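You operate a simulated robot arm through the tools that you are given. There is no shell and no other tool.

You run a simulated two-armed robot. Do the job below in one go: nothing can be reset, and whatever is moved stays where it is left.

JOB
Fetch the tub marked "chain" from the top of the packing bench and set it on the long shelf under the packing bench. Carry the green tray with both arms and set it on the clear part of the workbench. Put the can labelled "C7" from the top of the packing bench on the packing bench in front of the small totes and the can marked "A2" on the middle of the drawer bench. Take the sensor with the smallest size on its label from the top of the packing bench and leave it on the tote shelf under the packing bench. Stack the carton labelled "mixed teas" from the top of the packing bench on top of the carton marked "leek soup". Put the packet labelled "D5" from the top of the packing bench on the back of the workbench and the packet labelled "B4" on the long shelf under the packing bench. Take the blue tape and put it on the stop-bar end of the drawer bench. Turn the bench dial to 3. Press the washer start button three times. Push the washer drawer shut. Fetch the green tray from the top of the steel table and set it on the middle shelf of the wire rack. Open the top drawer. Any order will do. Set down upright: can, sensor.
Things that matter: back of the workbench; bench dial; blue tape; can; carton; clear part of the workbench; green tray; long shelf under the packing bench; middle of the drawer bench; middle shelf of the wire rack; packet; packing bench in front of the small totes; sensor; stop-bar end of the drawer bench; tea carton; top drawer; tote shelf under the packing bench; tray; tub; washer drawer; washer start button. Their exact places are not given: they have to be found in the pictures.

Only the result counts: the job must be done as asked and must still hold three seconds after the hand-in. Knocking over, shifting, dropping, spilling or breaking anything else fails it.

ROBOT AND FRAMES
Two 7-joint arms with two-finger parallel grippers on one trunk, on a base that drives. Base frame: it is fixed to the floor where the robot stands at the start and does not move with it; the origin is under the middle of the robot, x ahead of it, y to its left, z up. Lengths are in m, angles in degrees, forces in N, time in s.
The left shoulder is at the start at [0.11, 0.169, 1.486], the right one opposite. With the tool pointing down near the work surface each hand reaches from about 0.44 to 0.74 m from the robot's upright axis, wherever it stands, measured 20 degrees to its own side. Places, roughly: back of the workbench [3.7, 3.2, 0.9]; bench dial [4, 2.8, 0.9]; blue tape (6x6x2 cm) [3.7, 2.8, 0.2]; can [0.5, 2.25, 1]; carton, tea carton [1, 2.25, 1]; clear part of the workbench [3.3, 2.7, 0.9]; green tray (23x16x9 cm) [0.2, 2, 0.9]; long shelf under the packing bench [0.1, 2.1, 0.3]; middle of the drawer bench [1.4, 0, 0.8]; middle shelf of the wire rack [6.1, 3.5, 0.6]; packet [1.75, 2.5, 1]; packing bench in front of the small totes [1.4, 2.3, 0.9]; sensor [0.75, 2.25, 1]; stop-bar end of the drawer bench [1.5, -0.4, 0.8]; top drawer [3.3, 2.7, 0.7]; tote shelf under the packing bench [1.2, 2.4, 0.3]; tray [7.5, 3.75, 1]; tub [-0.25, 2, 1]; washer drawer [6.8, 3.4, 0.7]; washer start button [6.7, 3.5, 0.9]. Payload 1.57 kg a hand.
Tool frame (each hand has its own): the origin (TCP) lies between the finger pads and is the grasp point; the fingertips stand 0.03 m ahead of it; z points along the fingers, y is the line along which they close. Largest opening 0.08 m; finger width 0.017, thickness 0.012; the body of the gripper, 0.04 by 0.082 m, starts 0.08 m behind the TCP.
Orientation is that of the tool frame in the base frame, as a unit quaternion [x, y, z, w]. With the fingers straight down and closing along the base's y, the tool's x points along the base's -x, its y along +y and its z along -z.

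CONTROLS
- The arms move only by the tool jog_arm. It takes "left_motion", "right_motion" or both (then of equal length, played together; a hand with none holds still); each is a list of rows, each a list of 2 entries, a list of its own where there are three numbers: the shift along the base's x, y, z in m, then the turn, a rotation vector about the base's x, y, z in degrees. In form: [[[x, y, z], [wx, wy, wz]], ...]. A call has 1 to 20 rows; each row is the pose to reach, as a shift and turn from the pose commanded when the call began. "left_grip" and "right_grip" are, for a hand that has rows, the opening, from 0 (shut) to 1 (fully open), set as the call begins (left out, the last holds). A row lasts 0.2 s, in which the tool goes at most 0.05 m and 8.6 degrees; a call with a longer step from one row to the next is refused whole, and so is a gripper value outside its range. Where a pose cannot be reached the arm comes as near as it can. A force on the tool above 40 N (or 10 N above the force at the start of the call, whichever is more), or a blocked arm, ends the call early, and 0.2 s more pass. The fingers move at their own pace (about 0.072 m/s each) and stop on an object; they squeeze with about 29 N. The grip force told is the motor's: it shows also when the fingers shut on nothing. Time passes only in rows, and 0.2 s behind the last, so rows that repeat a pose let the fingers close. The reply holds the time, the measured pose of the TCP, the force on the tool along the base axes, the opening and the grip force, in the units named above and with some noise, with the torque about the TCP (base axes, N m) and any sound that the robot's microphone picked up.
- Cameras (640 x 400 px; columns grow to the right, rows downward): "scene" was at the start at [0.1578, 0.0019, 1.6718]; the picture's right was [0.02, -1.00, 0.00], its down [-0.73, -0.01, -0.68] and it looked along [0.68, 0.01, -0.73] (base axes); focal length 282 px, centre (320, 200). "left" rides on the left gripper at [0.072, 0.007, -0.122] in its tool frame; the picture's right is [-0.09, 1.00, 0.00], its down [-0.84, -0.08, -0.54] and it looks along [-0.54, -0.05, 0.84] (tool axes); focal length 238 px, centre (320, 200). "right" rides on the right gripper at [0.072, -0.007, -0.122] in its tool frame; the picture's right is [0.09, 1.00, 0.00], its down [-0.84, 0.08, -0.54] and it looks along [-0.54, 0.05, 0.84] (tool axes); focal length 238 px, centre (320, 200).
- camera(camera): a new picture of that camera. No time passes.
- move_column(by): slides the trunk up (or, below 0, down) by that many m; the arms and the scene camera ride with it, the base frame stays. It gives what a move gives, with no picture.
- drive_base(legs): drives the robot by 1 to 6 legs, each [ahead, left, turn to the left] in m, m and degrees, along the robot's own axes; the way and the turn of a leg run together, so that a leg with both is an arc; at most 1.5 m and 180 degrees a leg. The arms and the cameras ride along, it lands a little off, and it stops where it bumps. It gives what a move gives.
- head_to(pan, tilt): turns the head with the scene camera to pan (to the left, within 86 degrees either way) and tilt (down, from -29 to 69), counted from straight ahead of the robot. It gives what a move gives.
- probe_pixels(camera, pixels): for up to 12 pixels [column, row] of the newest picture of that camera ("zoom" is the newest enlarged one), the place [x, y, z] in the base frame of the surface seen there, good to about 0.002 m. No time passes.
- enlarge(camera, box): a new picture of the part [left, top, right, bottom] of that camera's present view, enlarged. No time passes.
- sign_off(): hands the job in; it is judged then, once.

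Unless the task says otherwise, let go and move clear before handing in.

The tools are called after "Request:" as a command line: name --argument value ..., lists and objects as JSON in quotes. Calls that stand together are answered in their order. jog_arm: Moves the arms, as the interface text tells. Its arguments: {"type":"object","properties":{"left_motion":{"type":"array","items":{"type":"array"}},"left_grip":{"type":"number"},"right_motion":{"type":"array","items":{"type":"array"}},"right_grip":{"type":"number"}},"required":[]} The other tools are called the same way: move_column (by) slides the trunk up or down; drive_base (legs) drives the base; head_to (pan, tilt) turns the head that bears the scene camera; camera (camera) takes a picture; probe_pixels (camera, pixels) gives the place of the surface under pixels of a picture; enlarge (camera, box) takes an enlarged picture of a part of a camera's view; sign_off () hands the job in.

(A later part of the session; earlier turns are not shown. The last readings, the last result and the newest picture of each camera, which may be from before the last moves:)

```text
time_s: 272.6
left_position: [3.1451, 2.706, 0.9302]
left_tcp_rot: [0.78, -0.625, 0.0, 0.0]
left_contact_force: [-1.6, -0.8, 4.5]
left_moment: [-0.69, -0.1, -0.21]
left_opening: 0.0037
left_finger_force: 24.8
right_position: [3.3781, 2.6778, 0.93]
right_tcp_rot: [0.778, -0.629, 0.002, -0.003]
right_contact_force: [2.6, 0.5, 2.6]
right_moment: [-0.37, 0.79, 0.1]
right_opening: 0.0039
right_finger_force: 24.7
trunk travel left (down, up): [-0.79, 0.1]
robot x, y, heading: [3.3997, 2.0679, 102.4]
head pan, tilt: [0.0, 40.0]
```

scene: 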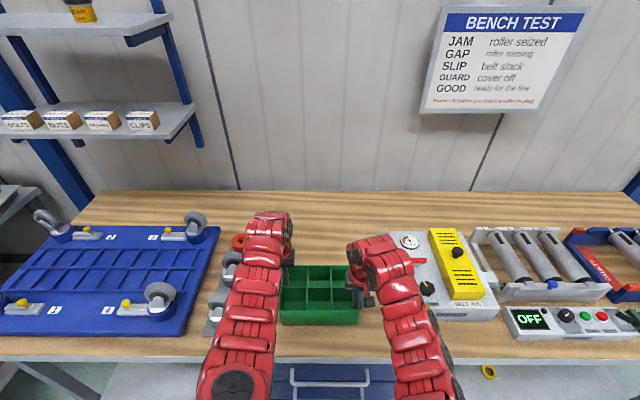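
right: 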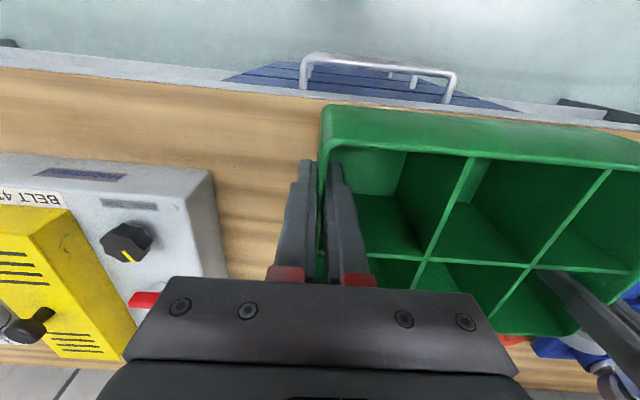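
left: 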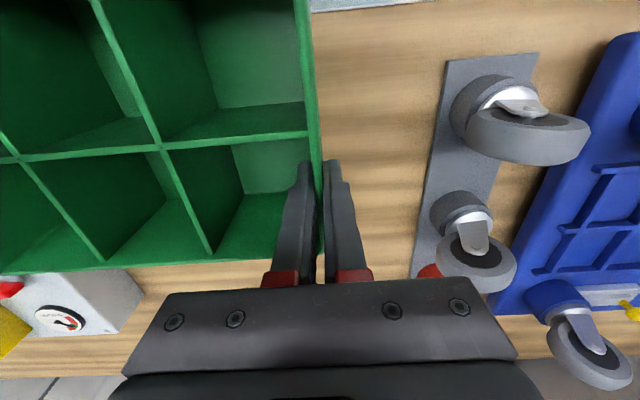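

The tray has touched down (vertical force turned positive). I'll open both grips and raise the hands.

Request:
jog_arm --left_motion '[[[0, 0, 0], [0, 0, 0]], [[0, 0, 0], [0, 0, 0]], [[0, 0, 0], [0, 0, 0]]]' --right_motion '[[[0, 0, 0], [0, 0, 0]], [[0, 0, 0], [0, 0, 0]], [[0, 0, 0], [0, 0, 0]]]' --left_grip 0.6 --right_grip 0.6

Request:
jog_arm --left_motion '[[[0, 0, 0.02], [0, 0, 0]], [[0, 0, 0.05], [0, 0, 0]], [[0, 0, 0.08], [0, 0, 0]]]' --right_motion '[[[0, 0, 0.02], [0, 0, 0]], [[0, 0, 0.05], [0, 0, 0]], [[0, 0, 0.08], [0, 0, 0]]]'

Request:
camera --camera "scene"

Request:
camera --camera "left"

```text
time_s: 273.4
left_position: [3.1454, 2.7068, 0.9293]
left_tcp_rot: [0.781, -0.625, 0.0, -0.001]
left_contact_force: [0.3, -0.1, -0.4]
left_moment: [-0.02, 0.0, -0.01]
left_opening: 0.0478
left_finger_force: 0.0
right_position: [3.3763, 2.6775, 0.9308]
right_tcp_rot: [0.778, -0.628, 0.003, -0.003]
right_contact_force: [0.4, -0.2, -0.4]
right_moment: [-0.02, 0.03, 0.0]
right_opening: 0.048
right_finger_force: 0.0
trunk travel left (down, up): [-0.79, 0.1]
robot x, y, heading: [3.3986, 2.0694, 102.4]
head pan, tilt: [0.0, 40.0]
```

```text
time_s: 274.2
left_position: [3.146, 2.7064, 1.0097]
left_tcp_rot: [0.78, -0.625, 0.001, 0.001]
left_contact_force: [0.0, 0.0, 0.5]
left_moment: [-0.06, -0.03, 0.02]
left_opening: 0.048
left_finger_force: 0.0
right_position: [3.3751, 2.6875, 0.9998]
right_tcp_rot: [0.779, -0.628, 0.002, -0.001]
right_contact_force: [0.0, 0.4, 0.8]
right_moment: [0.03, 0.01, -0.02]
right_opening: 0.0478
right_finger_force: 0.0
right hand out of reach, approached as far as the arm can: row 3
trunk travel left (down, up): [-0.79, 0.1]
robot x, y, heading: [3.3995, 2.0699, 102.3]
head pan, tilt: [0.0, 40.0]
```

```text
taken
```

scene: 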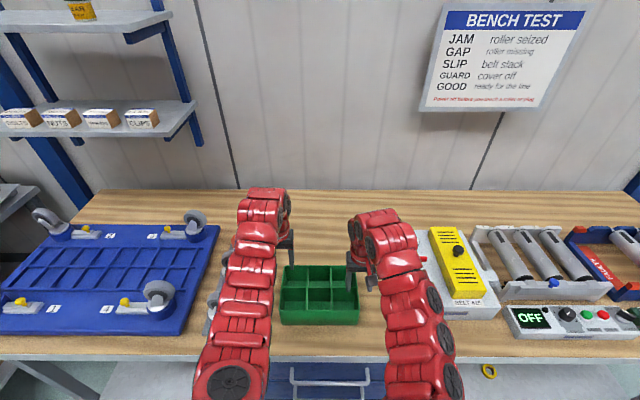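

```text
taken
```

left: 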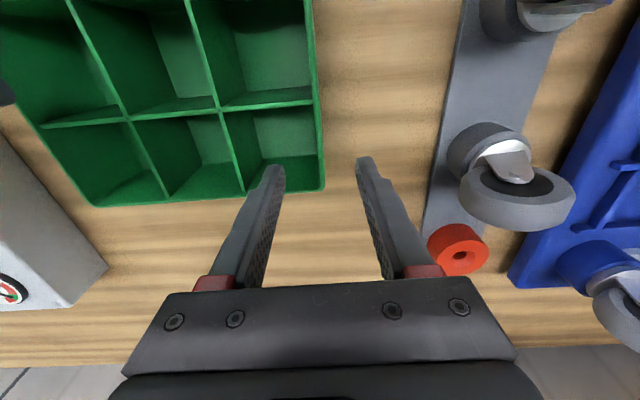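

The tray rests on the clear part. I'll probe the back of the bench to plan for packet D5.

Request:
probe_pixels --camera "scene" --pixels '[[330, 193], [330, 215], [330, 240], [400, 195], [400, 220], [450, 205], [500, 195], [150, 200], [440, 222], [550, 205], [620, 200], [395, 232]]'

Request:
enlarge --camera "scene" --box '[380, 180, 640, 360]'

```text
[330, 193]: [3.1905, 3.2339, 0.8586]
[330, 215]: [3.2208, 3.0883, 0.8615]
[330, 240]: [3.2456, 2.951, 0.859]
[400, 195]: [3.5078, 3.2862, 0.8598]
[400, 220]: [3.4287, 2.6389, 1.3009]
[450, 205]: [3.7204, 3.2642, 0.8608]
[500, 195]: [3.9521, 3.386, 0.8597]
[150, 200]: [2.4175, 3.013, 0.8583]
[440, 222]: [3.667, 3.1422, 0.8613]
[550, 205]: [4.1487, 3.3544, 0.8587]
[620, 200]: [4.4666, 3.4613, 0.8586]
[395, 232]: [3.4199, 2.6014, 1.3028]
```

```text
2.22 times, centred on (510, 270) of scene
```

zoom: 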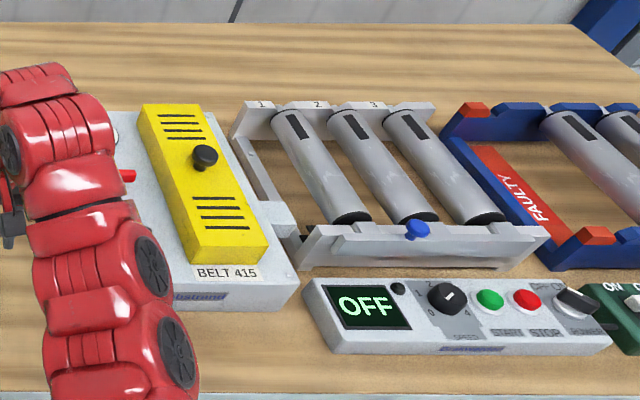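

The bench's back strip runs from n≈2.25 to 2.47. Now I'll raise the column, back away and return to the packing bench for packet D5.

Request:
move_column --by 0.09

Request:
drive_base --legs '[[-0.4, 0, 0], [0, 1.5, 0], [0, 0.35, 0]]'

Request:
camera --camera "scene"

```text
time_s: 275.5
left_position: [3.1457, 2.7063, 1.0987]
left_tcp_rot: [0.78, -0.625, 0.0, 0.0]
left_contact_force: [0.0, 0.2, 0.1]
left_moment: [0.0, -0.01, 0.01]
left_opening: 0.0479
left_finger_force: 0.1
right_position: [3.374, 2.6885, 1.0888]
right_tcp_rot: [0.778, -0.628, 0.001, -0.003]
right_contact_force: [0.3, -0.5, 0.2]
right_moment: [0.02, 0.02, -0.01]
right_opening: 0.0482
right_finger_force: 0.2
trunk travel left (down, up): [-0.88, 0.01]
robot x, y, heading: [3.3955, 2.0696, 102.3]
head pan, tilt: [0.0, 40.0]
```

```text
time_s: 286.7
left_position: [1.444, 1.9159, 1.0989]
left_tcp_rot: [0.786, -0.619, 0.0, 0.0]
left_contact_force: [0.5, -0.2, 0.2]
left_moment: [0.02, -0.01, -0.05]
left_opening: 0.0481
left_finger_force: 0.1
right_position: [1.6723, 1.9013, 1.0894]
right_tcp_rot: [0.784, -0.621, 0.002, -0.001]
right_contact_force: [-0.4, 0.4, 0.0]
right_moment: [-0.03, 0.03, -0.01]
right_opening: 0.0482
right_finger_force: 0.0
trunk travel left (down, up): [-0.88, 0.01]
robot x, y, heading: [1.7075, 1.2843, 103.4]
head pan, tilt: [0.0, 40.0]
```

```text
taken
```

scene: 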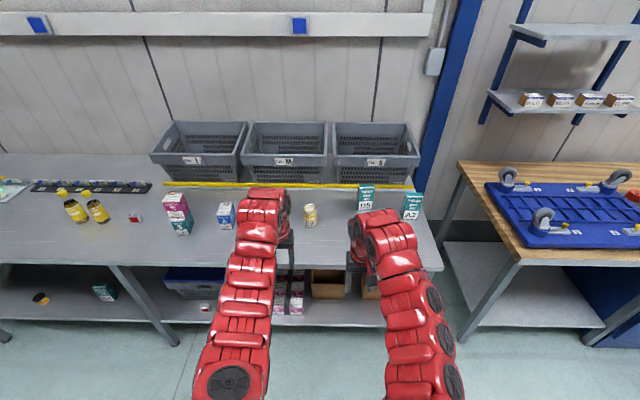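

I'm at s≈1.94 in front of D5 at (366,197). I'll spread the hands and tilt the right hand 55° forward.

Request:
jog_arm --right_motion '[[[0.02, 0.004, 0], [7.64, 1.81, 0]], [[0.04, 0.009, 0], [15.3, 3.63, 0]], [[0.06, 0.013, 0], [22.9, 5.44, 0]], [[0.08, 0.018, 0.01], [30.6, 7.26, 0]], [[0.1, 0.022, 0.02], [38.2, 9.07, 0]], [[0.12, 0.026, 0.03], [45.9, 10.9, 0]], [[0.137, 0.03, 0.04], [53.5, 12.7, 0]]]' --left_motion '[[[-0.02, -0.004, 0], [0, 0, 0]], [[-0.04, -0.009, 0], [0, 0, 0]], [[-0.06, -0.013, 0], [0, 0, 0]], [[-0.08, -0.018, 0], [0, 0, 0]], [[-0.1, -0.022, 0], [0, 0, 0]], [[-0.12, -0.026, 0], [0, 0, 0]], [[-0.127, -0.028, 0], [0, 0, 0]]]' --right_grip 1 --left_grip 1

Request:
drive_base --legs '[[0.25, 0, -1.1]]'

Request:
camera --camera "right"

Request:
camera --camera "scene"

```text
time_s: 288.3
left_position: [1.3158, 1.8893, 1.0997]
left_tcp_rot: [0.786, -0.618, -0.001, 0.0]
left_contact_force: [0.7, -0.2, 0.2]
left_moment: [0.01, 0.03, -0.01]
left_opening: 0.08
left_finger_force: 0.1
right_position: [1.8076, 1.9317, 1.1306]
right_tcp_rot: [0.693, -0.552, -0.361, -0.289]
right_contact_force: [0.3, 0.2, -0.2]
right_moment: [0.0, 0.01, 0.04]
right_opening: 0.08
right_finger_force: 0.1
trunk travel left (down, up): [-0.88, 0.01]
robot x, y, heading: [1.7101, 1.2827, 103.3]
head pan, tilt: [0.0, 40.0]
```

```text
time_s: 290.1
left_position: [1.2741, 2.1389, 1.0992]
left_tcp_rot: [0.779, -0.628, -0.001, -0.001]
left_contact_force: [0.2, 0.0, 0.2]
left_moment: [0.01, -0.01, -0.02]
left_opening: 0.0797
left_finger_force: 0.1
right_position: [1.7665, 2.1732, 1.131]
right_tcp_rot: [0.688, -0.56, -0.357, -0.293]
right_contact_force: [-1.5, -0.7, 1.1]
right_moment: [-0.02, -0.03, 0.03]
right_opening: 0.0799
right_finger_force: 0.1
trunk travel left (down, up): [-0.88, 0.01]
robot x, y, heading: [1.6509, 1.5287, 101.8]
head pan, tilt: [0.0, 40.0]
```

```text
taken
```

right: 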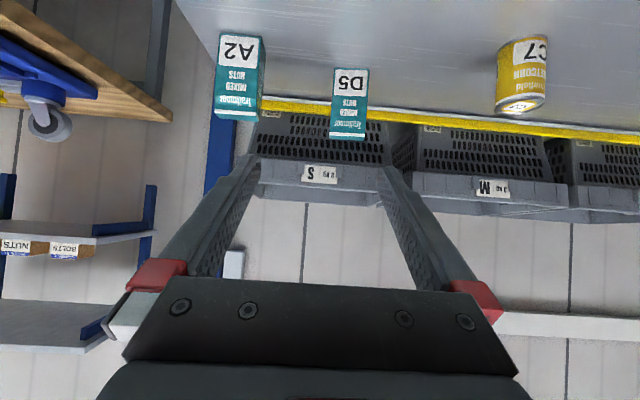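

```text
taken
```

scene: 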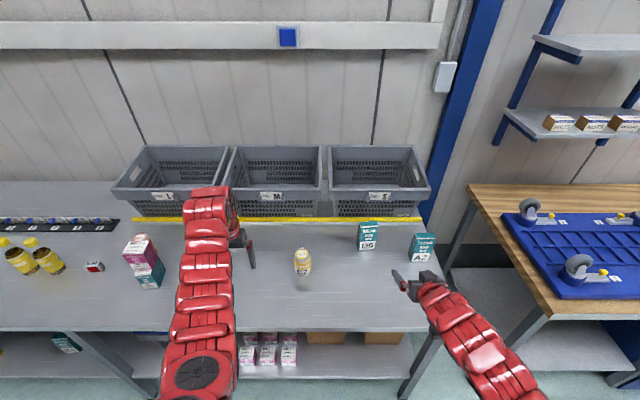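

Request:
enlarge --camera "scene" --box '[330, 205, 450, 280]'

Request:
probe_pixels --camera "zoom" --pixels '[[160, 105], [250, 105], [165, 130], [252, 128], [155, 230], [235, 235], [170, 95], [245, 93], [425, 170], [440, 200], [560, 190], [410, 280]]'

Request:
probe_pixels --camera "right" --pixels '[[334, 132], [363, 134], [334, 120], [366, 120], [337, 75], [366, 75], [348, 140], [245, 105], [262, 60]]'

```text
5.33 times, centred on (390, 242) of scene
```

zoom: 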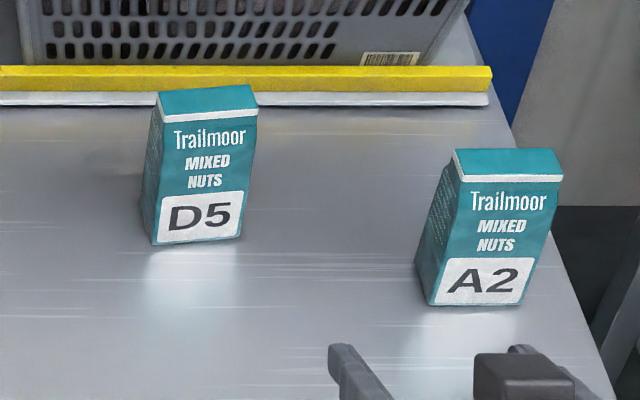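

```text
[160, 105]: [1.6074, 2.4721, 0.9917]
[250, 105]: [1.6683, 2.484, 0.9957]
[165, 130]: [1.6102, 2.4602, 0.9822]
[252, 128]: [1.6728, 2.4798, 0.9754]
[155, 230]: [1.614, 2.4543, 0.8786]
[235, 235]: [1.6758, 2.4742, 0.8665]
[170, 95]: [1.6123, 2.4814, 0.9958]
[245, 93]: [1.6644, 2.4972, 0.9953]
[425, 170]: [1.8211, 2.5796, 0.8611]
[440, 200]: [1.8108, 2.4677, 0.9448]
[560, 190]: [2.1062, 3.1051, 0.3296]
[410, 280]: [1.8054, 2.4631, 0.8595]
```

```text
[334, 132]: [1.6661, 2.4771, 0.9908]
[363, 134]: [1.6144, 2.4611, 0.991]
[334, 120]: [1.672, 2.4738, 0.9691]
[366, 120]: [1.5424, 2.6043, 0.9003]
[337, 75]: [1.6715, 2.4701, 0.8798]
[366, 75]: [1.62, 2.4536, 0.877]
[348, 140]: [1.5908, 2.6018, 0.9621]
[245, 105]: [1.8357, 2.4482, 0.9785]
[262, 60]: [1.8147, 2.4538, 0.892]
```

D5's centre is about (1.639, 2.479) with 17° yaw, beside A2. I'll drive 15 cm closer, then bring the right hand over it.

Request:
drive_base --legs '[[0.15, 0, 0.4]]'

```text
time_s: 291.5
left_position: [1.2374, 2.2818, 1.0997]
left_tcp_rot: [0.781, -0.624, -0.001, -0.001]
left_contact_force: [0.2, 0.7, -0.6]
left_moment: [0.03, 0.02, -0.02]
left_opening: 0.0799
left_finger_force: 0.0
right_position: [1.7306, 2.3188, 1.1312]
right_tcp_rot: [0.69, -0.557, -0.359, -0.291]
right_contact_force: [-0.1, -0.5, 0.8]
right_moment: [0.02, 0.01, -0.02]
right_opening: 0.0798
right_finger_force: 0.0
trunk travel left (down, up): [-0.88, 0.01]
robot x, y, heading: [1.6186, 1.6723, 102.7]
head pan, tilt: [0.0, 40.0]
```

I'll hover the right hand just above D5.

Request:
jog_arm --right_motion '[[[-0.018, 0.03, -0.016], [0, 0, 1]], [[-0.036, 0.06, -0.032], [0, 0, 2]], [[-0.054, 0.09, -0.048], [0, 0, 3]], [[-0.072, 0.12, -0.064], [0, 0, 4]], [[-0.088, 0.1485, -0.08], [0, 0, 4.9]], [[-0.088, 0.1485, -0.08], [0, 0, 4.9]]]'

Request:
camera --camera "right"

```text
time_s: 292.9
left_position: [1.2384, 2.2828, 1.0994]
left_tcp_rot: [0.782, -0.623, -0.001, 0.0]
left_contact_force: [-0.5, 0.0, 0.2]
left_moment: [0.03, -0.02, 0.0]
left_opening: 0.0801
left_finger_force: 0.2
right_position: [1.6397, 2.4668, 1.0505]
right_tcp_rot: [0.714, -0.527, -0.37, -0.275]
right_contact_force: [0.5, -1.4, -0.3]
right_moment: [0.02, 0.04, 0.0]
right_opening: 0.0799
right_finger_force: 0.0
trunk travel left (down, up): [-0.88, 0.01]
robot x, y, heading: [1.6212, 1.6738, 102.6]
head pan, tilt: [0.0, 40.0]
```

```text
taken
```

right: 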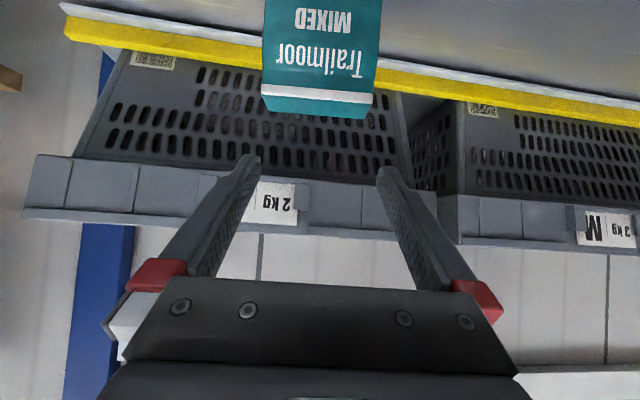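

The packet is about 4 mm to the right of centre. I'll correct, descend to z=0.96, grip and lift a little.

Request:
jog_arm --right_motion '[[[0.0035, 0.001, -0.01], [0, 0, 0]], [[0.0035, 0.001, -0.04], [0, 0, 0]], [[0.0035, 0.001, -0.07], [0, 0, 0]], [[0.0035, 0.001, -0.0905], [0, 0, 0]], [[0.0035, 0.001, -0.0905], [0, 0, 0]]]'

Request:
jog_arm --right_motion '[[[0, 0, 0], [0, 0, 0]], [[0, 0, 0], [0, 0, 0]], [[0, 0, 0], [0, 0, 0]], [[0, 0, 0], [0, 0, 0]]]' --right_grip 0

Request:
jog_arm --right_motion '[[[0, 0, 0.005], [0, 0, 0]], [[0, 0, 0.015], [0, 0, 0]], [[0, 0, 0.03], [0, 0, 0]], [[0, 0, 0.03], [0, 0, 0]]]'

Request:
camera --camera "right"

```text
time_s: 294.1
left_position: [1.2364, 2.2839, 1.0987]
left_tcp_rot: [0.782, -0.624, -0.001, -0.001]
left_contact_force: [0.8, -0.6, 0.6]
left_moment: [0.0, 0.01, 0.0]
left_opening: 0.0801
left_finger_force: 0.1
right_position: [1.6434, 2.4691, 0.959]
right_tcp_rot: [0.714, -0.527, -0.371, -0.275]
right_contact_force: [1.3, 0.5, -0.4]
right_moment: [0.03, 0.0, 0.01]
right_opening: 0.0802
right_finger_force: 0.0
trunk travel left (down, up): [-0.88, 0.01]
robot x, y, heading: [1.6216, 1.6737, 102.4]
head pan, tilt: [0.0, 40.0]
```

```text
time_s: 295.1
left_position: [1.2378, 2.2834, 1.0994]
left_tcp_rot: [0.781, -0.625, -0.001, 0.0]
left_contact_force: [0.4, 1.0, 1.2]
left_moment: [-0.02, 0.01, 0.04]
left_opening: 0.08
left_finger_force: 0.0
right_position: [1.6448, 2.4685, 0.9594]
right_tcp_rot: [0.714, -0.526, -0.371, -0.274]
right_contact_force: [-1.7, 0.3, 2.0]
right_moment: [0.09, 0.19, -0.01]
right_opening: 0.07
right_finger_force: 28.9
trunk travel left (down, up): [-0.88, 0.01]
robot x, y, heading: [1.6193, 1.6741, 102.6]
head pan, tilt: [0.0, 40.0]
```

```text
time_s: 296.1
left_position: [1.2362, 2.2835, 1.0982]
left_tcp_rot: [0.781, -0.624, 0.0, 0.0]
left_contact_force: [0.4, 0.0, -0.1]
left_moment: [-0.04, 0.02, -0.02]
left_opening: 0.08
left_finger_force: 0.1
right_position: [1.6463, 2.4691, 0.9891]
right_tcp_rot: [0.714, -0.528, -0.37, -0.275]
right_contact_force: [-0.2, 0.3, -1.8]
right_moment: [-0.03, -0.05, 0.01]
right_opening: 0.0698
right_finger_force: 29.1
trunk travel left (down, up): [-0.88, 0.01]
robot x, y, heading: [1.6162, 1.6716, 102.3]
head pan, tilt: [0.0, 40.0]
```

```text
taken
```

right: 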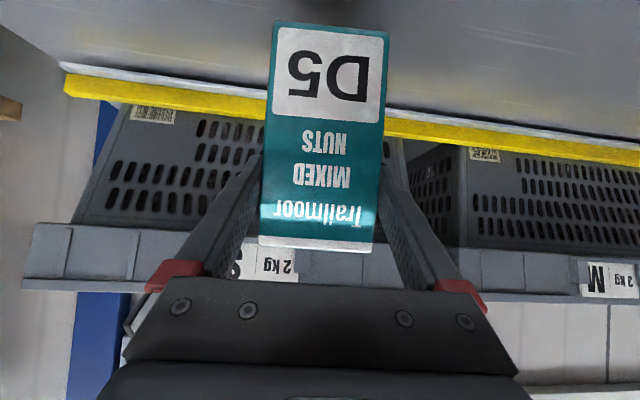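

D5 is held. I'll lift it, pull back, and carry it to the workbench.

Request:
jog_arm --right_motion '[[[0, 0, 0.04], [0, 0, 0]], [[0, 0, 0.08], [0, 0, 0]], [[0.004, -0.015, 0.12], [0, 0, 0]], [[0.008, -0.035, 0.15], [0, 0, 0]], [[0.014, -0.06, 0.17], [0, 0, 0]], [[0.022, -0.1, 0.18], [0, 0, 0]], [[0.022, -0.1, 0.18], [0, 0, 0]]]'

Request:
drive_base --legs '[[-0.4, 0, 0], [0, -1.3, 0], [0, -0.62, 0]]'

Request:
camera --camera "scene"

```text
time_s: 297.7
left_position: [1.237, 2.2831, 1.0982]
left_tcp_rot: [0.782, -0.624, 0.0, 0.0]
left_contact_force: [0.5, -0.4, 0.2]
left_moment: [-0.01, 0.04, 0.02]
left_opening: 0.0797
left_finger_force: 0.1
right_position: [1.6677, 2.3712, 1.1689]
right_tcp_rot: [0.714, -0.528, -0.37, -0.274]
right_contact_force: [-0.3, -0.3, -1.8]
right_moment: [-0.02, 0.03, 0.02]
right_opening: 0.0698
right_finger_force: 29.1
trunk travel left (down, up): [-0.88, 0.01]
robot x, y, heading: [1.6206, 1.6722, 102.7]
head pan, tilt: [0.0, 40.0]
```

```text
time_s: 309.5
left_position: [3.2168, 2.3157, 1.0996]
left_tcp_rot: [0.782, -0.624, -0.001, -0.001]
left_contact_force: [-0.2, -0.1, 0.0]
left_moment: [-0.02, 0.0, 0.0]
left_opening: 0.0801
left_finger_force: 0.0
right_position: [3.6477, 2.4046, 1.1697]
right_tcp_rot: [0.714, -0.526, -0.371, -0.275]
right_contact_force: [0.1, -0.6, -1.3]
right_moment: [-0.02, -0.04, 0.01]
right_opening: 0.0699
right_finger_force: 28.9
trunk travel left (down, up): [-0.88, 0.01]
robot x, y, heading: [3.6041, 1.7042, 102.4]
head pan, tilt: [0.0, 40.0]
```

```text
taken
```

scene: 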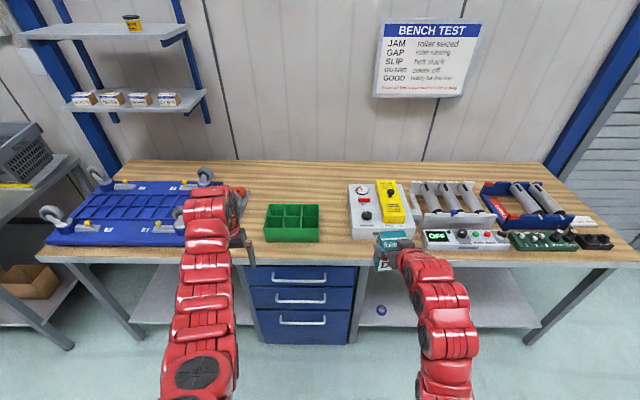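

The whole workbench is in view. I'll enlarge the equipment area and probe the box, knobs and back strip.

Request:
enlarge --camera "scene" --box '[320, 150, 640, 350]'

Request:
probe_pixels --camera "zoom" --pixels '[[60, 160], [160, 60], [165, 160], [145, 85], [150, 140], [135, 45], [200, 40], [330, 40], [100, 45], [60, 65], [440, 100], [120, 320]]'

Request:
probe_pixels --camera "zoom" --pixels '[[100, 130], [95, 100], [82, 78], [280, 170], [283, 165], [285, 178], [310, 170], [250, 175], [370, 170], [560, 180], [600, 165], [520, 220]]'

```text
2.00 times, centred on (480, 250) of scene
```

zoom: 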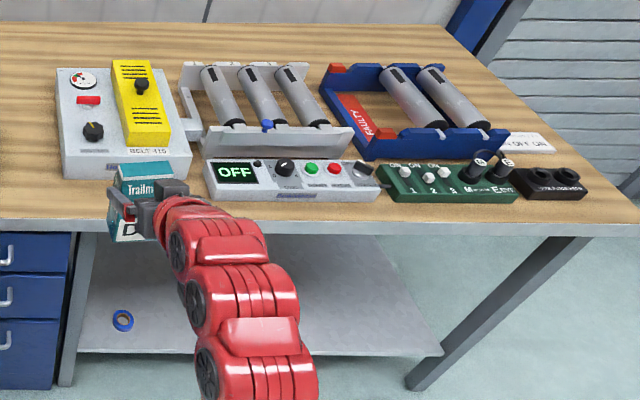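

```text
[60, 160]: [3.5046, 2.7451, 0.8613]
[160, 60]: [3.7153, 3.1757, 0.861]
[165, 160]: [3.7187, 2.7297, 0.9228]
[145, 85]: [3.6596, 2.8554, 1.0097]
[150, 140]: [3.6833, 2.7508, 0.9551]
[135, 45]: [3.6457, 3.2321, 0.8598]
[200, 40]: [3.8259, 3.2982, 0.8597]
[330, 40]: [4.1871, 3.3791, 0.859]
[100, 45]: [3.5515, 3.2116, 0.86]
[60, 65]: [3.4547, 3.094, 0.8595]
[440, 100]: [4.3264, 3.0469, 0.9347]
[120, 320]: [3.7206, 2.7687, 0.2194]
```

```text
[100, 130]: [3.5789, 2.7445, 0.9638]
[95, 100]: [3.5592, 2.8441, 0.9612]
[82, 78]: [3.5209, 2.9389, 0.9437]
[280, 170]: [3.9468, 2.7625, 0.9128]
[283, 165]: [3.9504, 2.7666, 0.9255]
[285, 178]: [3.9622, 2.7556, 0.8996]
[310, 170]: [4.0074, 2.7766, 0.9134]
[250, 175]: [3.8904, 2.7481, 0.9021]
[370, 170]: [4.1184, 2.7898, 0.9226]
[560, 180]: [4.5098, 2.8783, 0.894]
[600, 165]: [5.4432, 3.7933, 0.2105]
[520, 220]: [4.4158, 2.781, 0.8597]
```

The test box's knob tops out at z=1.01 and the back strip behind it is clear around (3.56, 3.15). I need more forward reach, so I'll lower the trunk 0.25 m here in front of the bench and raise the hands relative to it.

Request:
move_column --by -0.25

Request:
jog_arm --right_motion '[[[0, 0, 0.04], [0, 0, 0]], [[0, 0, 0.08], [0, 0, 0]], [[0, 0, 0.12], [0, 0, 0]], [[0, 0, 0.16], [0, 0, 0]], [[0, 0, 0.2], [0, 0, 0]], [[0, 0, 0.24], [0, 0, 0]], [[0, 0, 0.27], [0, 0, 0]]]' --left_motion '[[[0, 0, 0.04], [7.6, 1.7, 0]], [[0, 0, 0.08], [15.2, 3.4, 0]], [[0, 0, 0.12], [22.8, 5.1, 0]], [[0, 0, 0.16], [30.4, 6.8, 0]], [[0, 0, 0.2], [38, 8.5, 0]], [[0, 0, 0.24], [45.6, 10.2, 0]], [[0, 0, 0.26], [53, 11.6, 0]]]'

Request:
camera --camera "scene"

```text
time_s: 312.1
left_position: [3.2173, 2.3159, 0.8495]
left_tcp_rot: [0.782, -0.624, -0.002, -0.001]
left_contact_force: [1.0, 0.0, 0.9]
left_moment: [-0.01, 0.02, -0.03]
left_opening: 0.0798
left_finger_force: 0.1
right_position: [3.6489, 2.404, 0.9194]
right_tcp_rot: [0.714, -0.526, -0.372, -0.274]
right_contact_force: [0.2, 0.0, -0.6]
right_moment: [-0.02, 0.02, 0.01]
right_opening: 0.0697
right_finger_force: 28.9
trunk travel left (down, up): [-0.63, 0.26]
robot x, y, heading: [3.605, 1.7067, 102.6]
head pan, tilt: [0.0, 40.0]
```

```text
time_s: 313.7
left_position: [3.2166, 2.318, 1.1087]
left_tcp_rot: [0.696, -0.554, -0.354, -0.289]
left_contact_force: [-0.2, 0.1, -0.5]
left_moment: [0.01, 0.01, 0.0]
left_opening: 0.08
left_finger_force: 0.1
right_position: [3.6486, 2.4042, 1.1892]
right_tcp_rot: [0.714, -0.527, -0.371, -0.274]
right_contact_force: [0.7, -0.6, -0.6]
right_moment: [0.01, -0.01, 0.02]
right_opening: 0.0696
right_finger_force: 28.9
trunk travel left (down, up): [-0.63, 0.26]
robot x, y, heading: [3.6009, 1.7056, 102.6]
head pan, tilt: [0.0, 40.0]
```

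```text
taken
```

scene: 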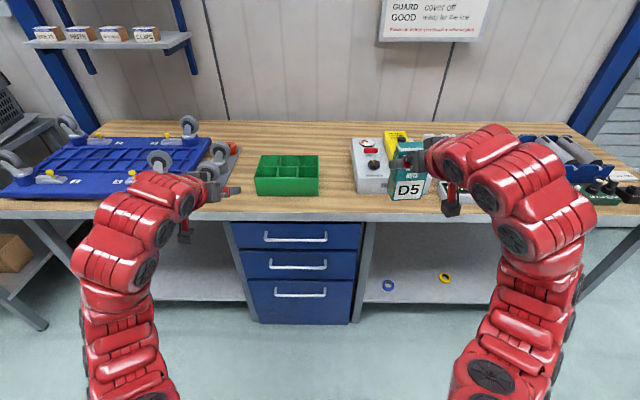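

Both hands are up again. I'll drive 0.42 m forward over the bench and check clearances.

Request:
drive_base --legs '[[0.42, 0, -0.4]]'

Request:
camera --camera "right"

Request:
camera --camera "scene"

```text
time_s: 316.2
left_position: [3.1346, 2.7228, 1.1078]
left_tcp_rot: [0.694, -0.557, -0.353, -0.289]
left_contact_force: [0.2, 0.6, 0.0]
left_moment: [0.02, -0.01, -0.01]
left_opening: 0.0798
left_finger_force: 0.0
right_position: [3.5667, 2.807, 1.1874]
right_tcp_rot: [0.711, -0.53, -0.37, -0.276]
right_contact_force: [-0.7, -0.3, -2.1]
right_moment: [0.02, 0.0, 0.0]
right_opening: 0.0699
right_finger_force: 28.6
trunk travel left (down, up): [-0.63, 0.26]
robot x, y, heading: [3.5131, 2.1069, 102.1]
head pan, tilt: [0.0, 40.0]
```

```text
taken
```

right: 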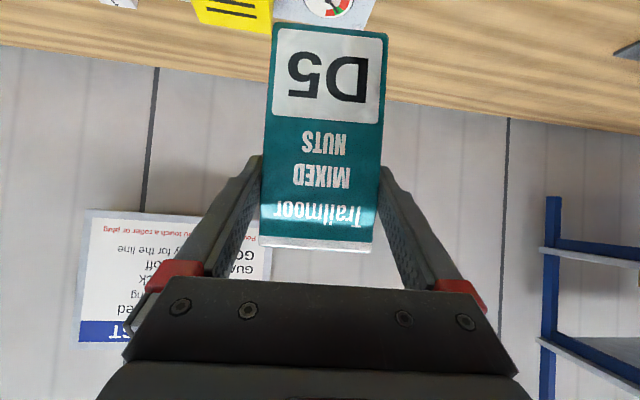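

```text
taken
```

scene: 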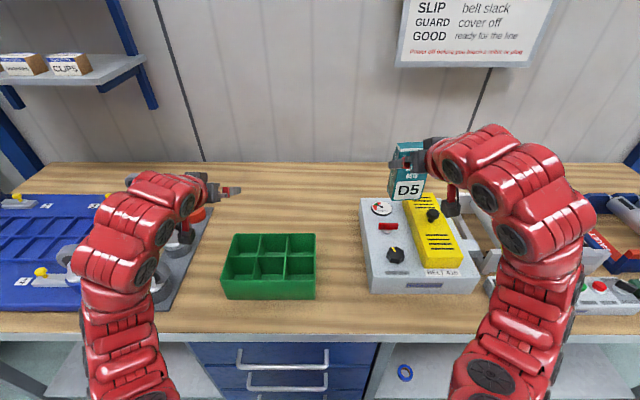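

Clear so far. I'll extend the right arm 0.32 m toward the wall at the same height.

Request:
jog_arm --right_motion '[[[-0.003, 0.041, 0], [0, 0, 0]], [[-0.006, 0.081, 0], [0, 0, 0]], [[-0.0085, 0.122, 0], [0, 0, 0]], [[-0.0115, 0.162, 0], [0, 0, 0]], [[-0.014, 0.203, 0], [0, 0, 0]], [[-0.017, 0.243, 0], [0, 0, 0]], [[-0.02, 0.284, 0], [0, 0, 0]], [[-0.0227, 0.3247, 0], [0, 0, 0]], [[-0.0227, 0.3247, 0], [0, 0, 0]]]'

Request:
camera --camera "right"

Request:
camera --camera "scene"

```text
time_s: 318.2
left_position: [3.1341, 2.7227, 1.1087]
left_tcp_rot: [0.694, -0.557, -0.353, -0.29]
left_contact_force: [-0.8, 0.3, -0.7]
left_moment: [0.0, 0.01, 0.0]
left_opening: 0.0802
left_finger_force: 0.1
right_position: [3.5534, 3.0486, 1.1908]
right_tcp_rot: [0.713, -0.529, -0.37, -0.275]
right_contact_force: [-0.2, 0.6, -1.0]
right_moment: [0.0, 0.06, 0.03]
right_opening: 0.0699
right_finger_force: 28.6
right hand out of reach, approached as far as the arm can: row 7, 8, 9
trunk travel left (down, up): [-0.63, 0.26]
robot x, y, heading: [3.5155, 2.1077, 102.1]
head pan, tilt: [0.0, 40.0]
```

```text
taken
```

right: 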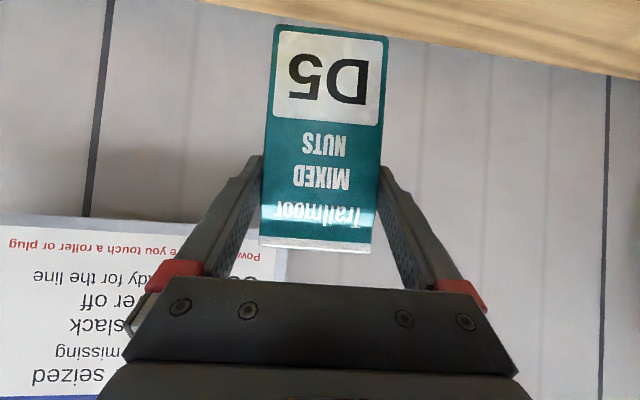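

```text
taken
```

scene: 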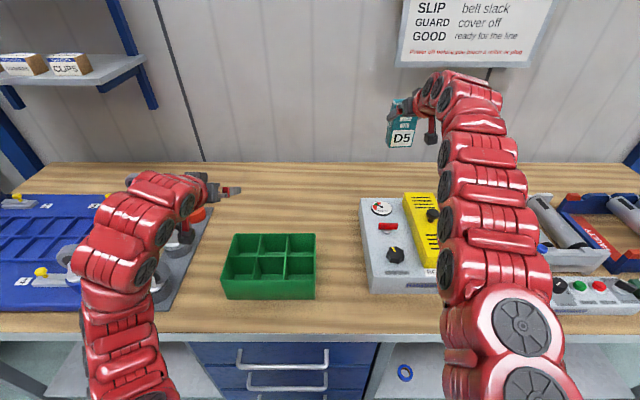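

The arm is fully extended at n≈2.22. I'll edge the base forward another 8 cm to bring the packet deeper.

Request:
drive_base --legs '[[0.08, 0, 0]]'

```text
time_s: 319.3
left_position: [3.1181, 2.8013, 1.1084]
left_tcp_rot: [0.693, -0.558, -0.353, -0.29]
left_contact_force: [-0.2, 0.8, 1.2]
left_moment: [-0.01, 0.0, 0.01]
left_opening: 0.0802
left_finger_force: 0.0
right_position: [3.5388, 3.1271, 1.1882]
right_tcp_rot: [0.711, -0.531, -0.369, -0.276]
right_contact_force: [0.0, 0.0, -1.6]
right_moment: [-0.03, -0.03, -0.02]
right_opening: 0.0698
right_finger_force: 28.9
trunk travel left (down, up): [-0.63, 0.26]
robot x, y, heading: [3.4982, 2.1828, 102.2]
head pan, tilt: [0.0, 40.0]
```

No bump, and the packet is now at n≈2.30. I'll raise the left hand for clearance, then lower everything with the column so the packet comes down vertically.

Request:
jog_arm --left_motion '[[[0, 0, 0.04], [0, 0, 0]], [[0, 0, 0.08], [0, 0, 0]], [[0, 0, 0.12], [0, 0, 0]], [[0, 0, 0.16], [0, 0, 0]]]'

Request:
camera --camera "right"

Request:
camera --camera "left"

```text
time_s: 320.3
left_position: [3.1187, 2.7994, 1.2569]
left_tcp_rot: [0.692, -0.557, -0.354, -0.293]
left_contact_force: [0.7, 0.0, 0.7]
left_moment: [0.0, -0.01, 0.01]
left_opening: 0.0795
left_finger_force: 0.1
left hand out of reach, approached as far as the arm can: row 4
right_position: [3.5396, 3.1247, 1.1896]
right_tcp_rot: [0.712, -0.53, -0.37, -0.275]
right_contact_force: [-0.9, 1.1, -1.2]
right_moment: [-0.01, 0.02, 0.0]
right_opening: 0.0697
right_finger_force: 29.0
trunk travel left (down, up): [-0.63, 0.26]
robot x, y, heading: [3.4978, 2.1863, 102.4]
head pan, tilt: [0.0, 40.0]
```

```text
taken
```

right: 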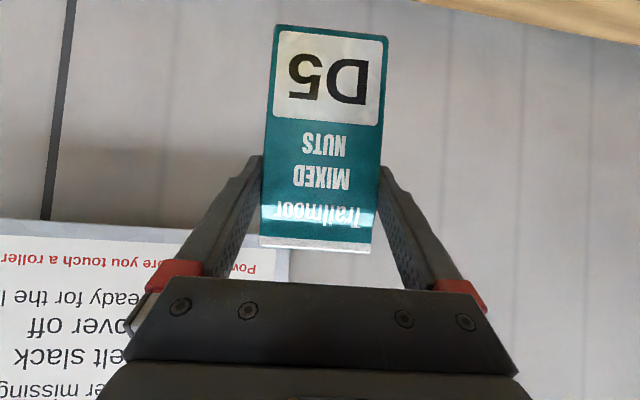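

```text
taken
```

left: 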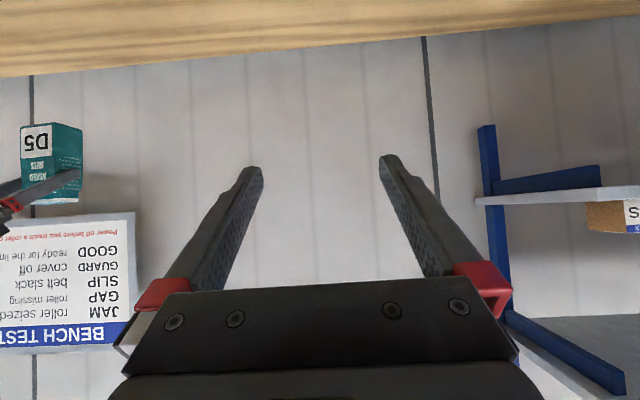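

Both hands are clear. I'll lower the column 0.15 m first and check.

Request:
move_column --by -0.15

Request:
camera --camera "right"

Request:
camera --camera "scene"

```text
time_s: 322.1
left_position: [3.1193, 2.8002, 1.1078]
left_tcp_rot: [0.692, -0.557, -0.354, -0.292]
left_contact_force: [0.6, -0.6, -0.6]
left_moment: [-0.03, -0.03, 0.04]
left_opening: 0.0801
left_finger_force: 0.0
right_position: [3.5394, 3.1255, 1.0389]
right_tcp_rot: [0.711, -0.531, -0.369, -0.277]
right_contact_force: [-0.4, 0.0, -1.5]
right_moment: [-0.04, 0.02, -0.01]
right_opening: 0.0699
right_finger_force: 28.4
trunk travel left (down, up): [-0.48, 0.41]
robot x, y, heading: [3.4981, 2.1876, 102.1]
head pan, tilt: [0.0, 40.0]
```

```text
taken
```

right: 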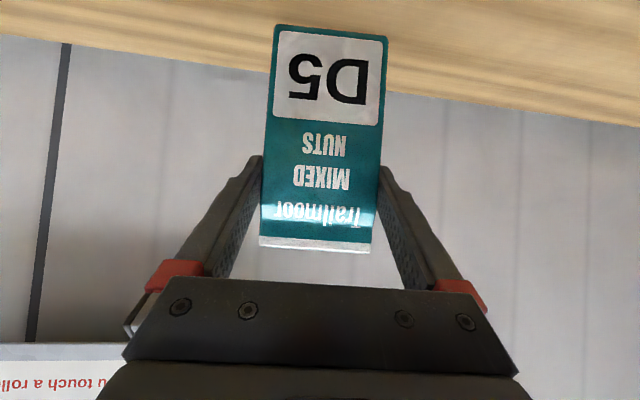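

```text
taken
```

scene: 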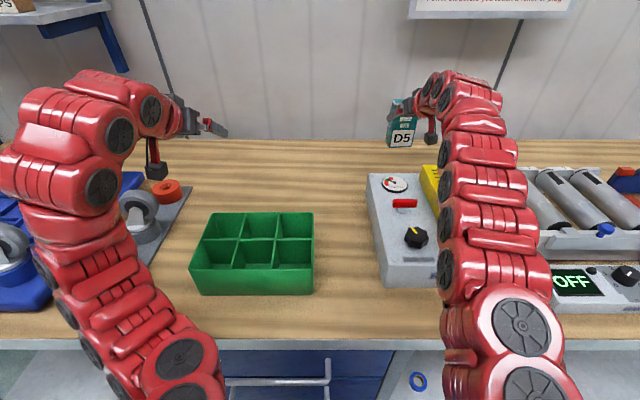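

I want to be sure neither forearm comes near the casters or the box, so I'll probe points on both arms.

Request:
probe_pixels --camera "scene" --pixels '[[100, 190], [60, 230], [100, 290], [150, 330], [140, 205], [120, 225], [450, 200], [450, 260], [460, 310], [455, 380], [445, 160], [430, 190]]'

```text
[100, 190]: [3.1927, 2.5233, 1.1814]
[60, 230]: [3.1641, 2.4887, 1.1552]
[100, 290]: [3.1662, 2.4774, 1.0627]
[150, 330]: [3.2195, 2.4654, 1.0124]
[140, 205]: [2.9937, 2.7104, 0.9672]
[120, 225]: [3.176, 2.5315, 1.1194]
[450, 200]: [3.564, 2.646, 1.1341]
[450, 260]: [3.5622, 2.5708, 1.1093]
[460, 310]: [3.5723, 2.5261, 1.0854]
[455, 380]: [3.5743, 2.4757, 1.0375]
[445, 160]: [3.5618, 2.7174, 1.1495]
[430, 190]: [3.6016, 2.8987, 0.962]
```

The left elbow would come close to the bench edge if the column goes lower, so I'll do the last 8 cm with the right arm alone.

Request:
jog_arm --right_motion '[[[0, 0, -0.025], [0, 0, 0]], [[0, 0, -0.05], [0, 0, 0]], [[0, 0, -0.068], [0, 0, 0]], [[0, 0, -0.074], [0, 0, 0]], [[0, 0, -0.074], [0, 0, 0]]]'

Request:
camera --camera "right"

Request:
camera --camera "scene"

```text
time_s: 322.9
left_position: [3.119, 2.7981, 1.1065]
left_tcp_rot: [0.692, -0.557, -0.353, -0.292]
left_contact_force: [-0.3, 0.3, -0.8]
left_moment: [0.02, 0.0, 0.02]
left_opening: 0.0802
left_finger_force: 0.1
right_position: [3.5391, 3.1257, 0.9834]
right_tcp_rot: [0.708, -0.526, -0.377, -0.282]
right_contact_force: [-1.3, -6.4, 14.5]
right_moment: [-2.7, -0.84, -0.49]
right_opening: 0.0697
right_finger_force: 28.7
trunk travel left (down, up): [-0.48, 0.41]
robot x, y, heading: [3.4931, 2.1848, 102.0]
head pan, tilt: [0.0, 40.0]
stopped in row 4 (right hand): the force on the tool passed its limit at 51 N (the readings are from after the stop); the commanded pose is now the measured one
```

```text
taken
```

right: 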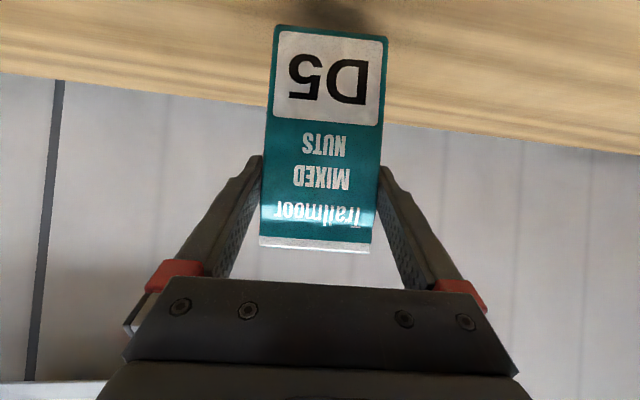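

```text
taken
```

scene: 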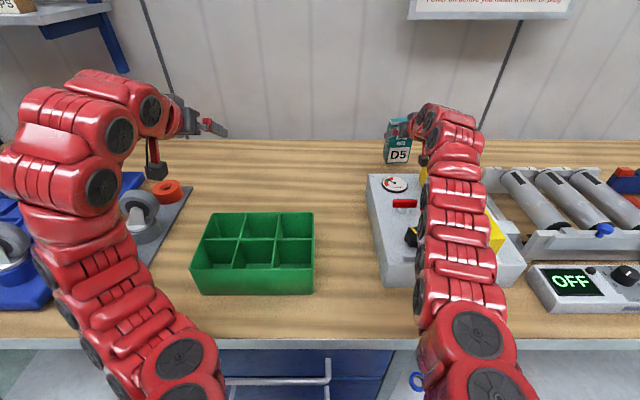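

The stop came at TCP z=0.983: the dark camera block under the wrist has touched the test box top. I'll lift off at once and look at the box's back edge.

Request:
jog_arm --right_motion '[[[0, 0, 0.02], [0, 0, 0]], [[0, 0, 0.05], [0, 0, 0]], [[0, 0, 0.08], [0, 0, 0]]]'

Request:
camera --camera "scene"

Request:
enlarge --camera "scene" --box '[340, 100, 580, 300]'

```text
time_s: 323.7
left_position: [3.1183, 2.7985, 1.1068]
left_tcp_rot: [0.692, -0.557, -0.355, -0.292]
left_contact_force: [-0.4, -0.6, -0.3]
left_moment: [0.01, -0.02, 0.0]
left_opening: 0.08
left_finger_force: 0.0
right_position: [3.5399, 3.1271, 1.0501]
right_tcp_rot: [0.709, -0.528, -0.375, -0.281]
right_contact_force: [0.8, 0.5, -2.0]
right_moment: [-0.01, 0.02, -0.02]
right_opening: 0.0698
right_finger_force: 29.0
right hand out of reach, approached as far as the arm can: row 3
trunk travel left (down, up): [-0.48, 0.41]
robot x, y, heading: [3.4961, 2.1877, 102.0]
head pan, tilt: [0.0, 40.0]
```

```text
taken
```

scene: 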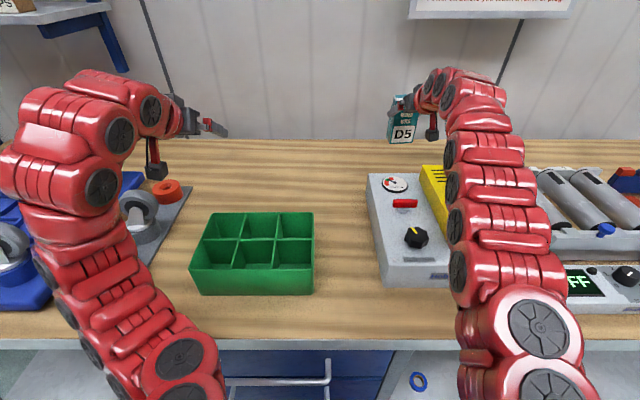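

```text
2.00 times, centred on (460, 200) of scene
```

zoom: 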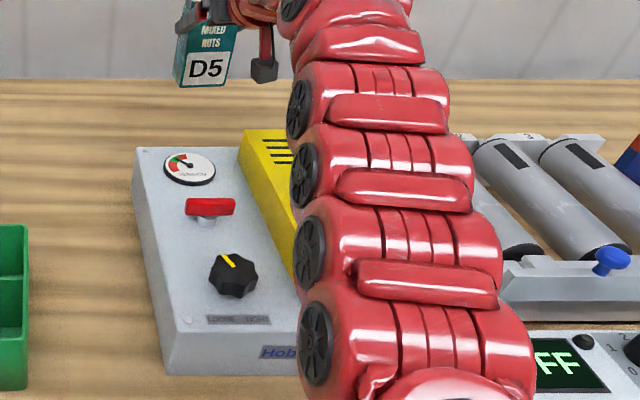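

I can see the camera block at zoom (265,70). I'll probe it, and the back edge of the box.

Request:
probe_pixels --camera "zoom" --pixels '[[265, 72], [258, 78], [272, 64], [140, 152], [190, 150], [235, 150], [250, 135], [275, 131], [150, 120], [230, 110], [205, 68], [262, 40]]'

```text
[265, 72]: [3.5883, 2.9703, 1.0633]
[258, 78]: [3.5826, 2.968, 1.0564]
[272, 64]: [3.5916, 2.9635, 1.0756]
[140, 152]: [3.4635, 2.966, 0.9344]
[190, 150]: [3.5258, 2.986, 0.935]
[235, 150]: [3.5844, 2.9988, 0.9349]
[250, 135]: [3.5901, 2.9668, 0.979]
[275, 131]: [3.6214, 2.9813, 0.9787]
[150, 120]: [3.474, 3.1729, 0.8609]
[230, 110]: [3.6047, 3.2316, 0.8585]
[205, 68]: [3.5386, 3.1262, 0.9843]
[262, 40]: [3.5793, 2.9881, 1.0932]
```

The block hit the corner of the yellow cover (z=0.979, s≥4.137). Shifting the packet 12 cm left clears it, so I'll move there and come down.

Request:
jog_arm --right_motion '[[[-0.03, -0.0066, 0.0], [0, 0, 0]], [[-0.06, -0.0132, 0], [0, 0, 0]], [[-0.09, -0.0198, 0], [0, 0, 0]], [[-0.121, -0.0264, 0], [0, 0, 0]], [[-0.121, -0.0264, 0], [0, 0, 0]]]'

Request:
camera --camera "scene"

Request:
camera --camera "right"

```text
time_s: 324.9
left_position: [3.1192, 2.7985, 1.1065]
left_tcp_rot: [0.692, -0.558, -0.353, -0.292]
left_contact_force: [-0.9, 0.5, -0.1]
left_moment: [0.03, -0.02, 0.0]
left_opening: 0.0798
left_finger_force: 0.0
right_position: [3.418, 3.1012, 1.0482]
right_tcp_rot: [0.708, -0.528, -0.375, -0.281]
right_contact_force: [1.2, -0.1, -1.5]
right_moment: [-0.03, -0.02, 0.02]
right_opening: 0.0699
right_finger_force: 29.0
trunk travel left (down, up): [-0.48, 0.41]
robot x, y, heading: [3.4968, 2.1842, 102.2]
head pan, tilt: [0.0, 40.0]
```

```text
taken
```

scene: 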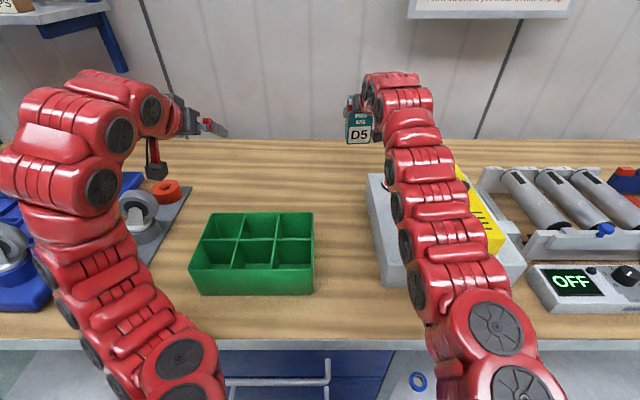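

```text
taken
```

right: 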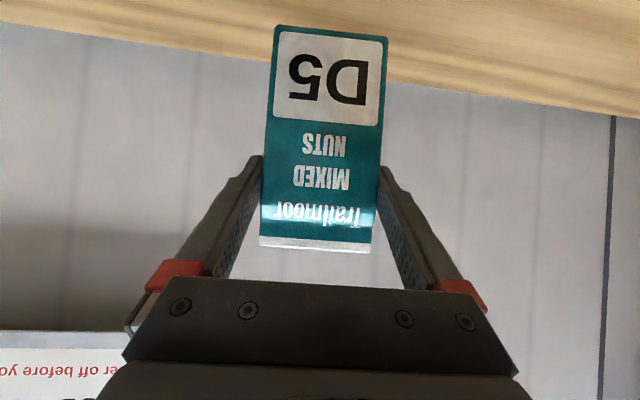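

The packet is at s=4.00, n≈2.30 with free wood below. I'll descend in small steps and restore the 1° tilt difference.

Request:
jog_arm --right_motion '[[[0, 0, -0.02], [-0.5, -0.1, 0]], [[0, 0, -0.04], [-1, -0.2, 0]], [[0, 0, -0.055], [-1, -0.2, 0]], [[0, 0, -0.07], [-1, -0.2, 0]], [[0, 0, -0.08], [-1, -0.2, 0]], [[0, 0, -0.08], [-1, -0.2, 0]]]'

Request:
camera --camera "right"

Request:
camera --camera "scene"

```text
time_s: 326.3
left_position: [3.1182, 2.7994, 1.1072]
left_tcp_rot: [0.692, -0.558, -0.354, -0.292]
left_contact_force: [-0.7, 0.0, -0.2]
left_moment: [-0.03, 0.01, 0.01]
left_opening: 0.0802
left_finger_force: 0.0
right_position: [3.4178, 3.1019, 0.9679]
right_tcp_rot: [0.711, -0.531, -0.368, -0.277]
right_contact_force: [-0.5, -1.0, -2.2]
right_moment: [-0.01, 0.0, -0.02]
right_opening: 0.0698
right_finger_force: 29.4
trunk travel left (down, up): [-0.48, 0.41]
robot x, y, heading: [3.4954, 2.1828, 102.2]
head pan, tilt: [0.0, 40.0]
```

```text
taken
```

right: 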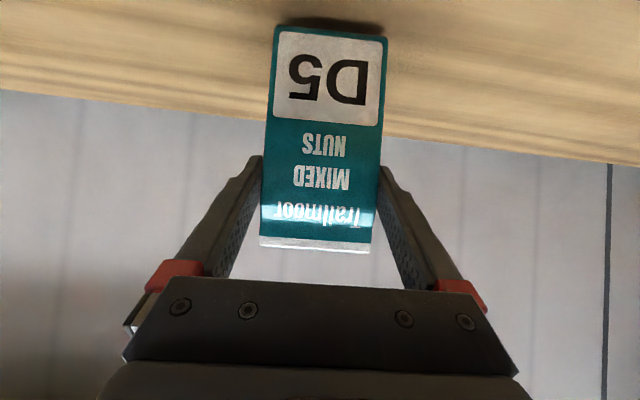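

```text
taken
```

scene: 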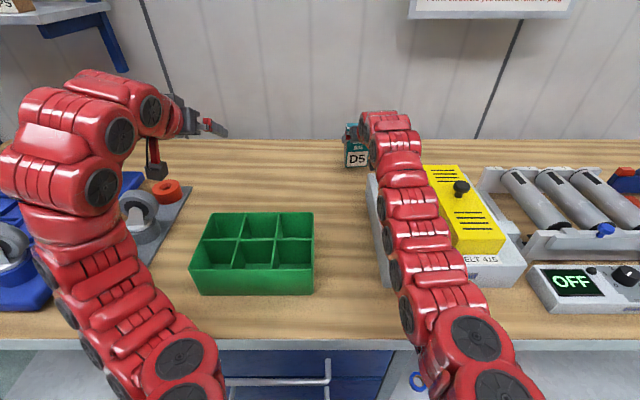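

Reached z=0.968 without contact. I'll go down the last 8 mm and release.

Request:
jog_arm --right_motion '[[[0, 0, -0.004], [0, 0, 0]], [[0, 0, -0.008], [0, 0, 0]], [[0, 0, -0.0105], [0, 0, 0]], [[0, 0, -0.0105], [0, 0, 0]]]'

```text
time_s: 327.3
left_position: [3.1188, 2.8001, 1.1063]
left_tcp_rot: [0.692, -0.558, -0.354, -0.292]
left_contact_force: [-0.3, -0.4, -0.1]
left_moment: [-0.02, 0.03, 0.01]
left_opening: 0.08
left_finger_force: 0.1
right_position: [3.4186, 3.101, 0.9579]
right_tcp_rot: [0.711, -0.531, -0.369, -0.277]
right_contact_force: [0.4, 0.6, -1.4]
right_moment: [-0.02, -0.03, 0.03]
right_opening: 0.0696
right_finger_force: 28.8
trunk travel left (down, up): [-0.48, 0.41]
robot x, y, heading: [3.4976, 2.1861, 101.9]
head pan, tilt: [0.0, 40.0]
```

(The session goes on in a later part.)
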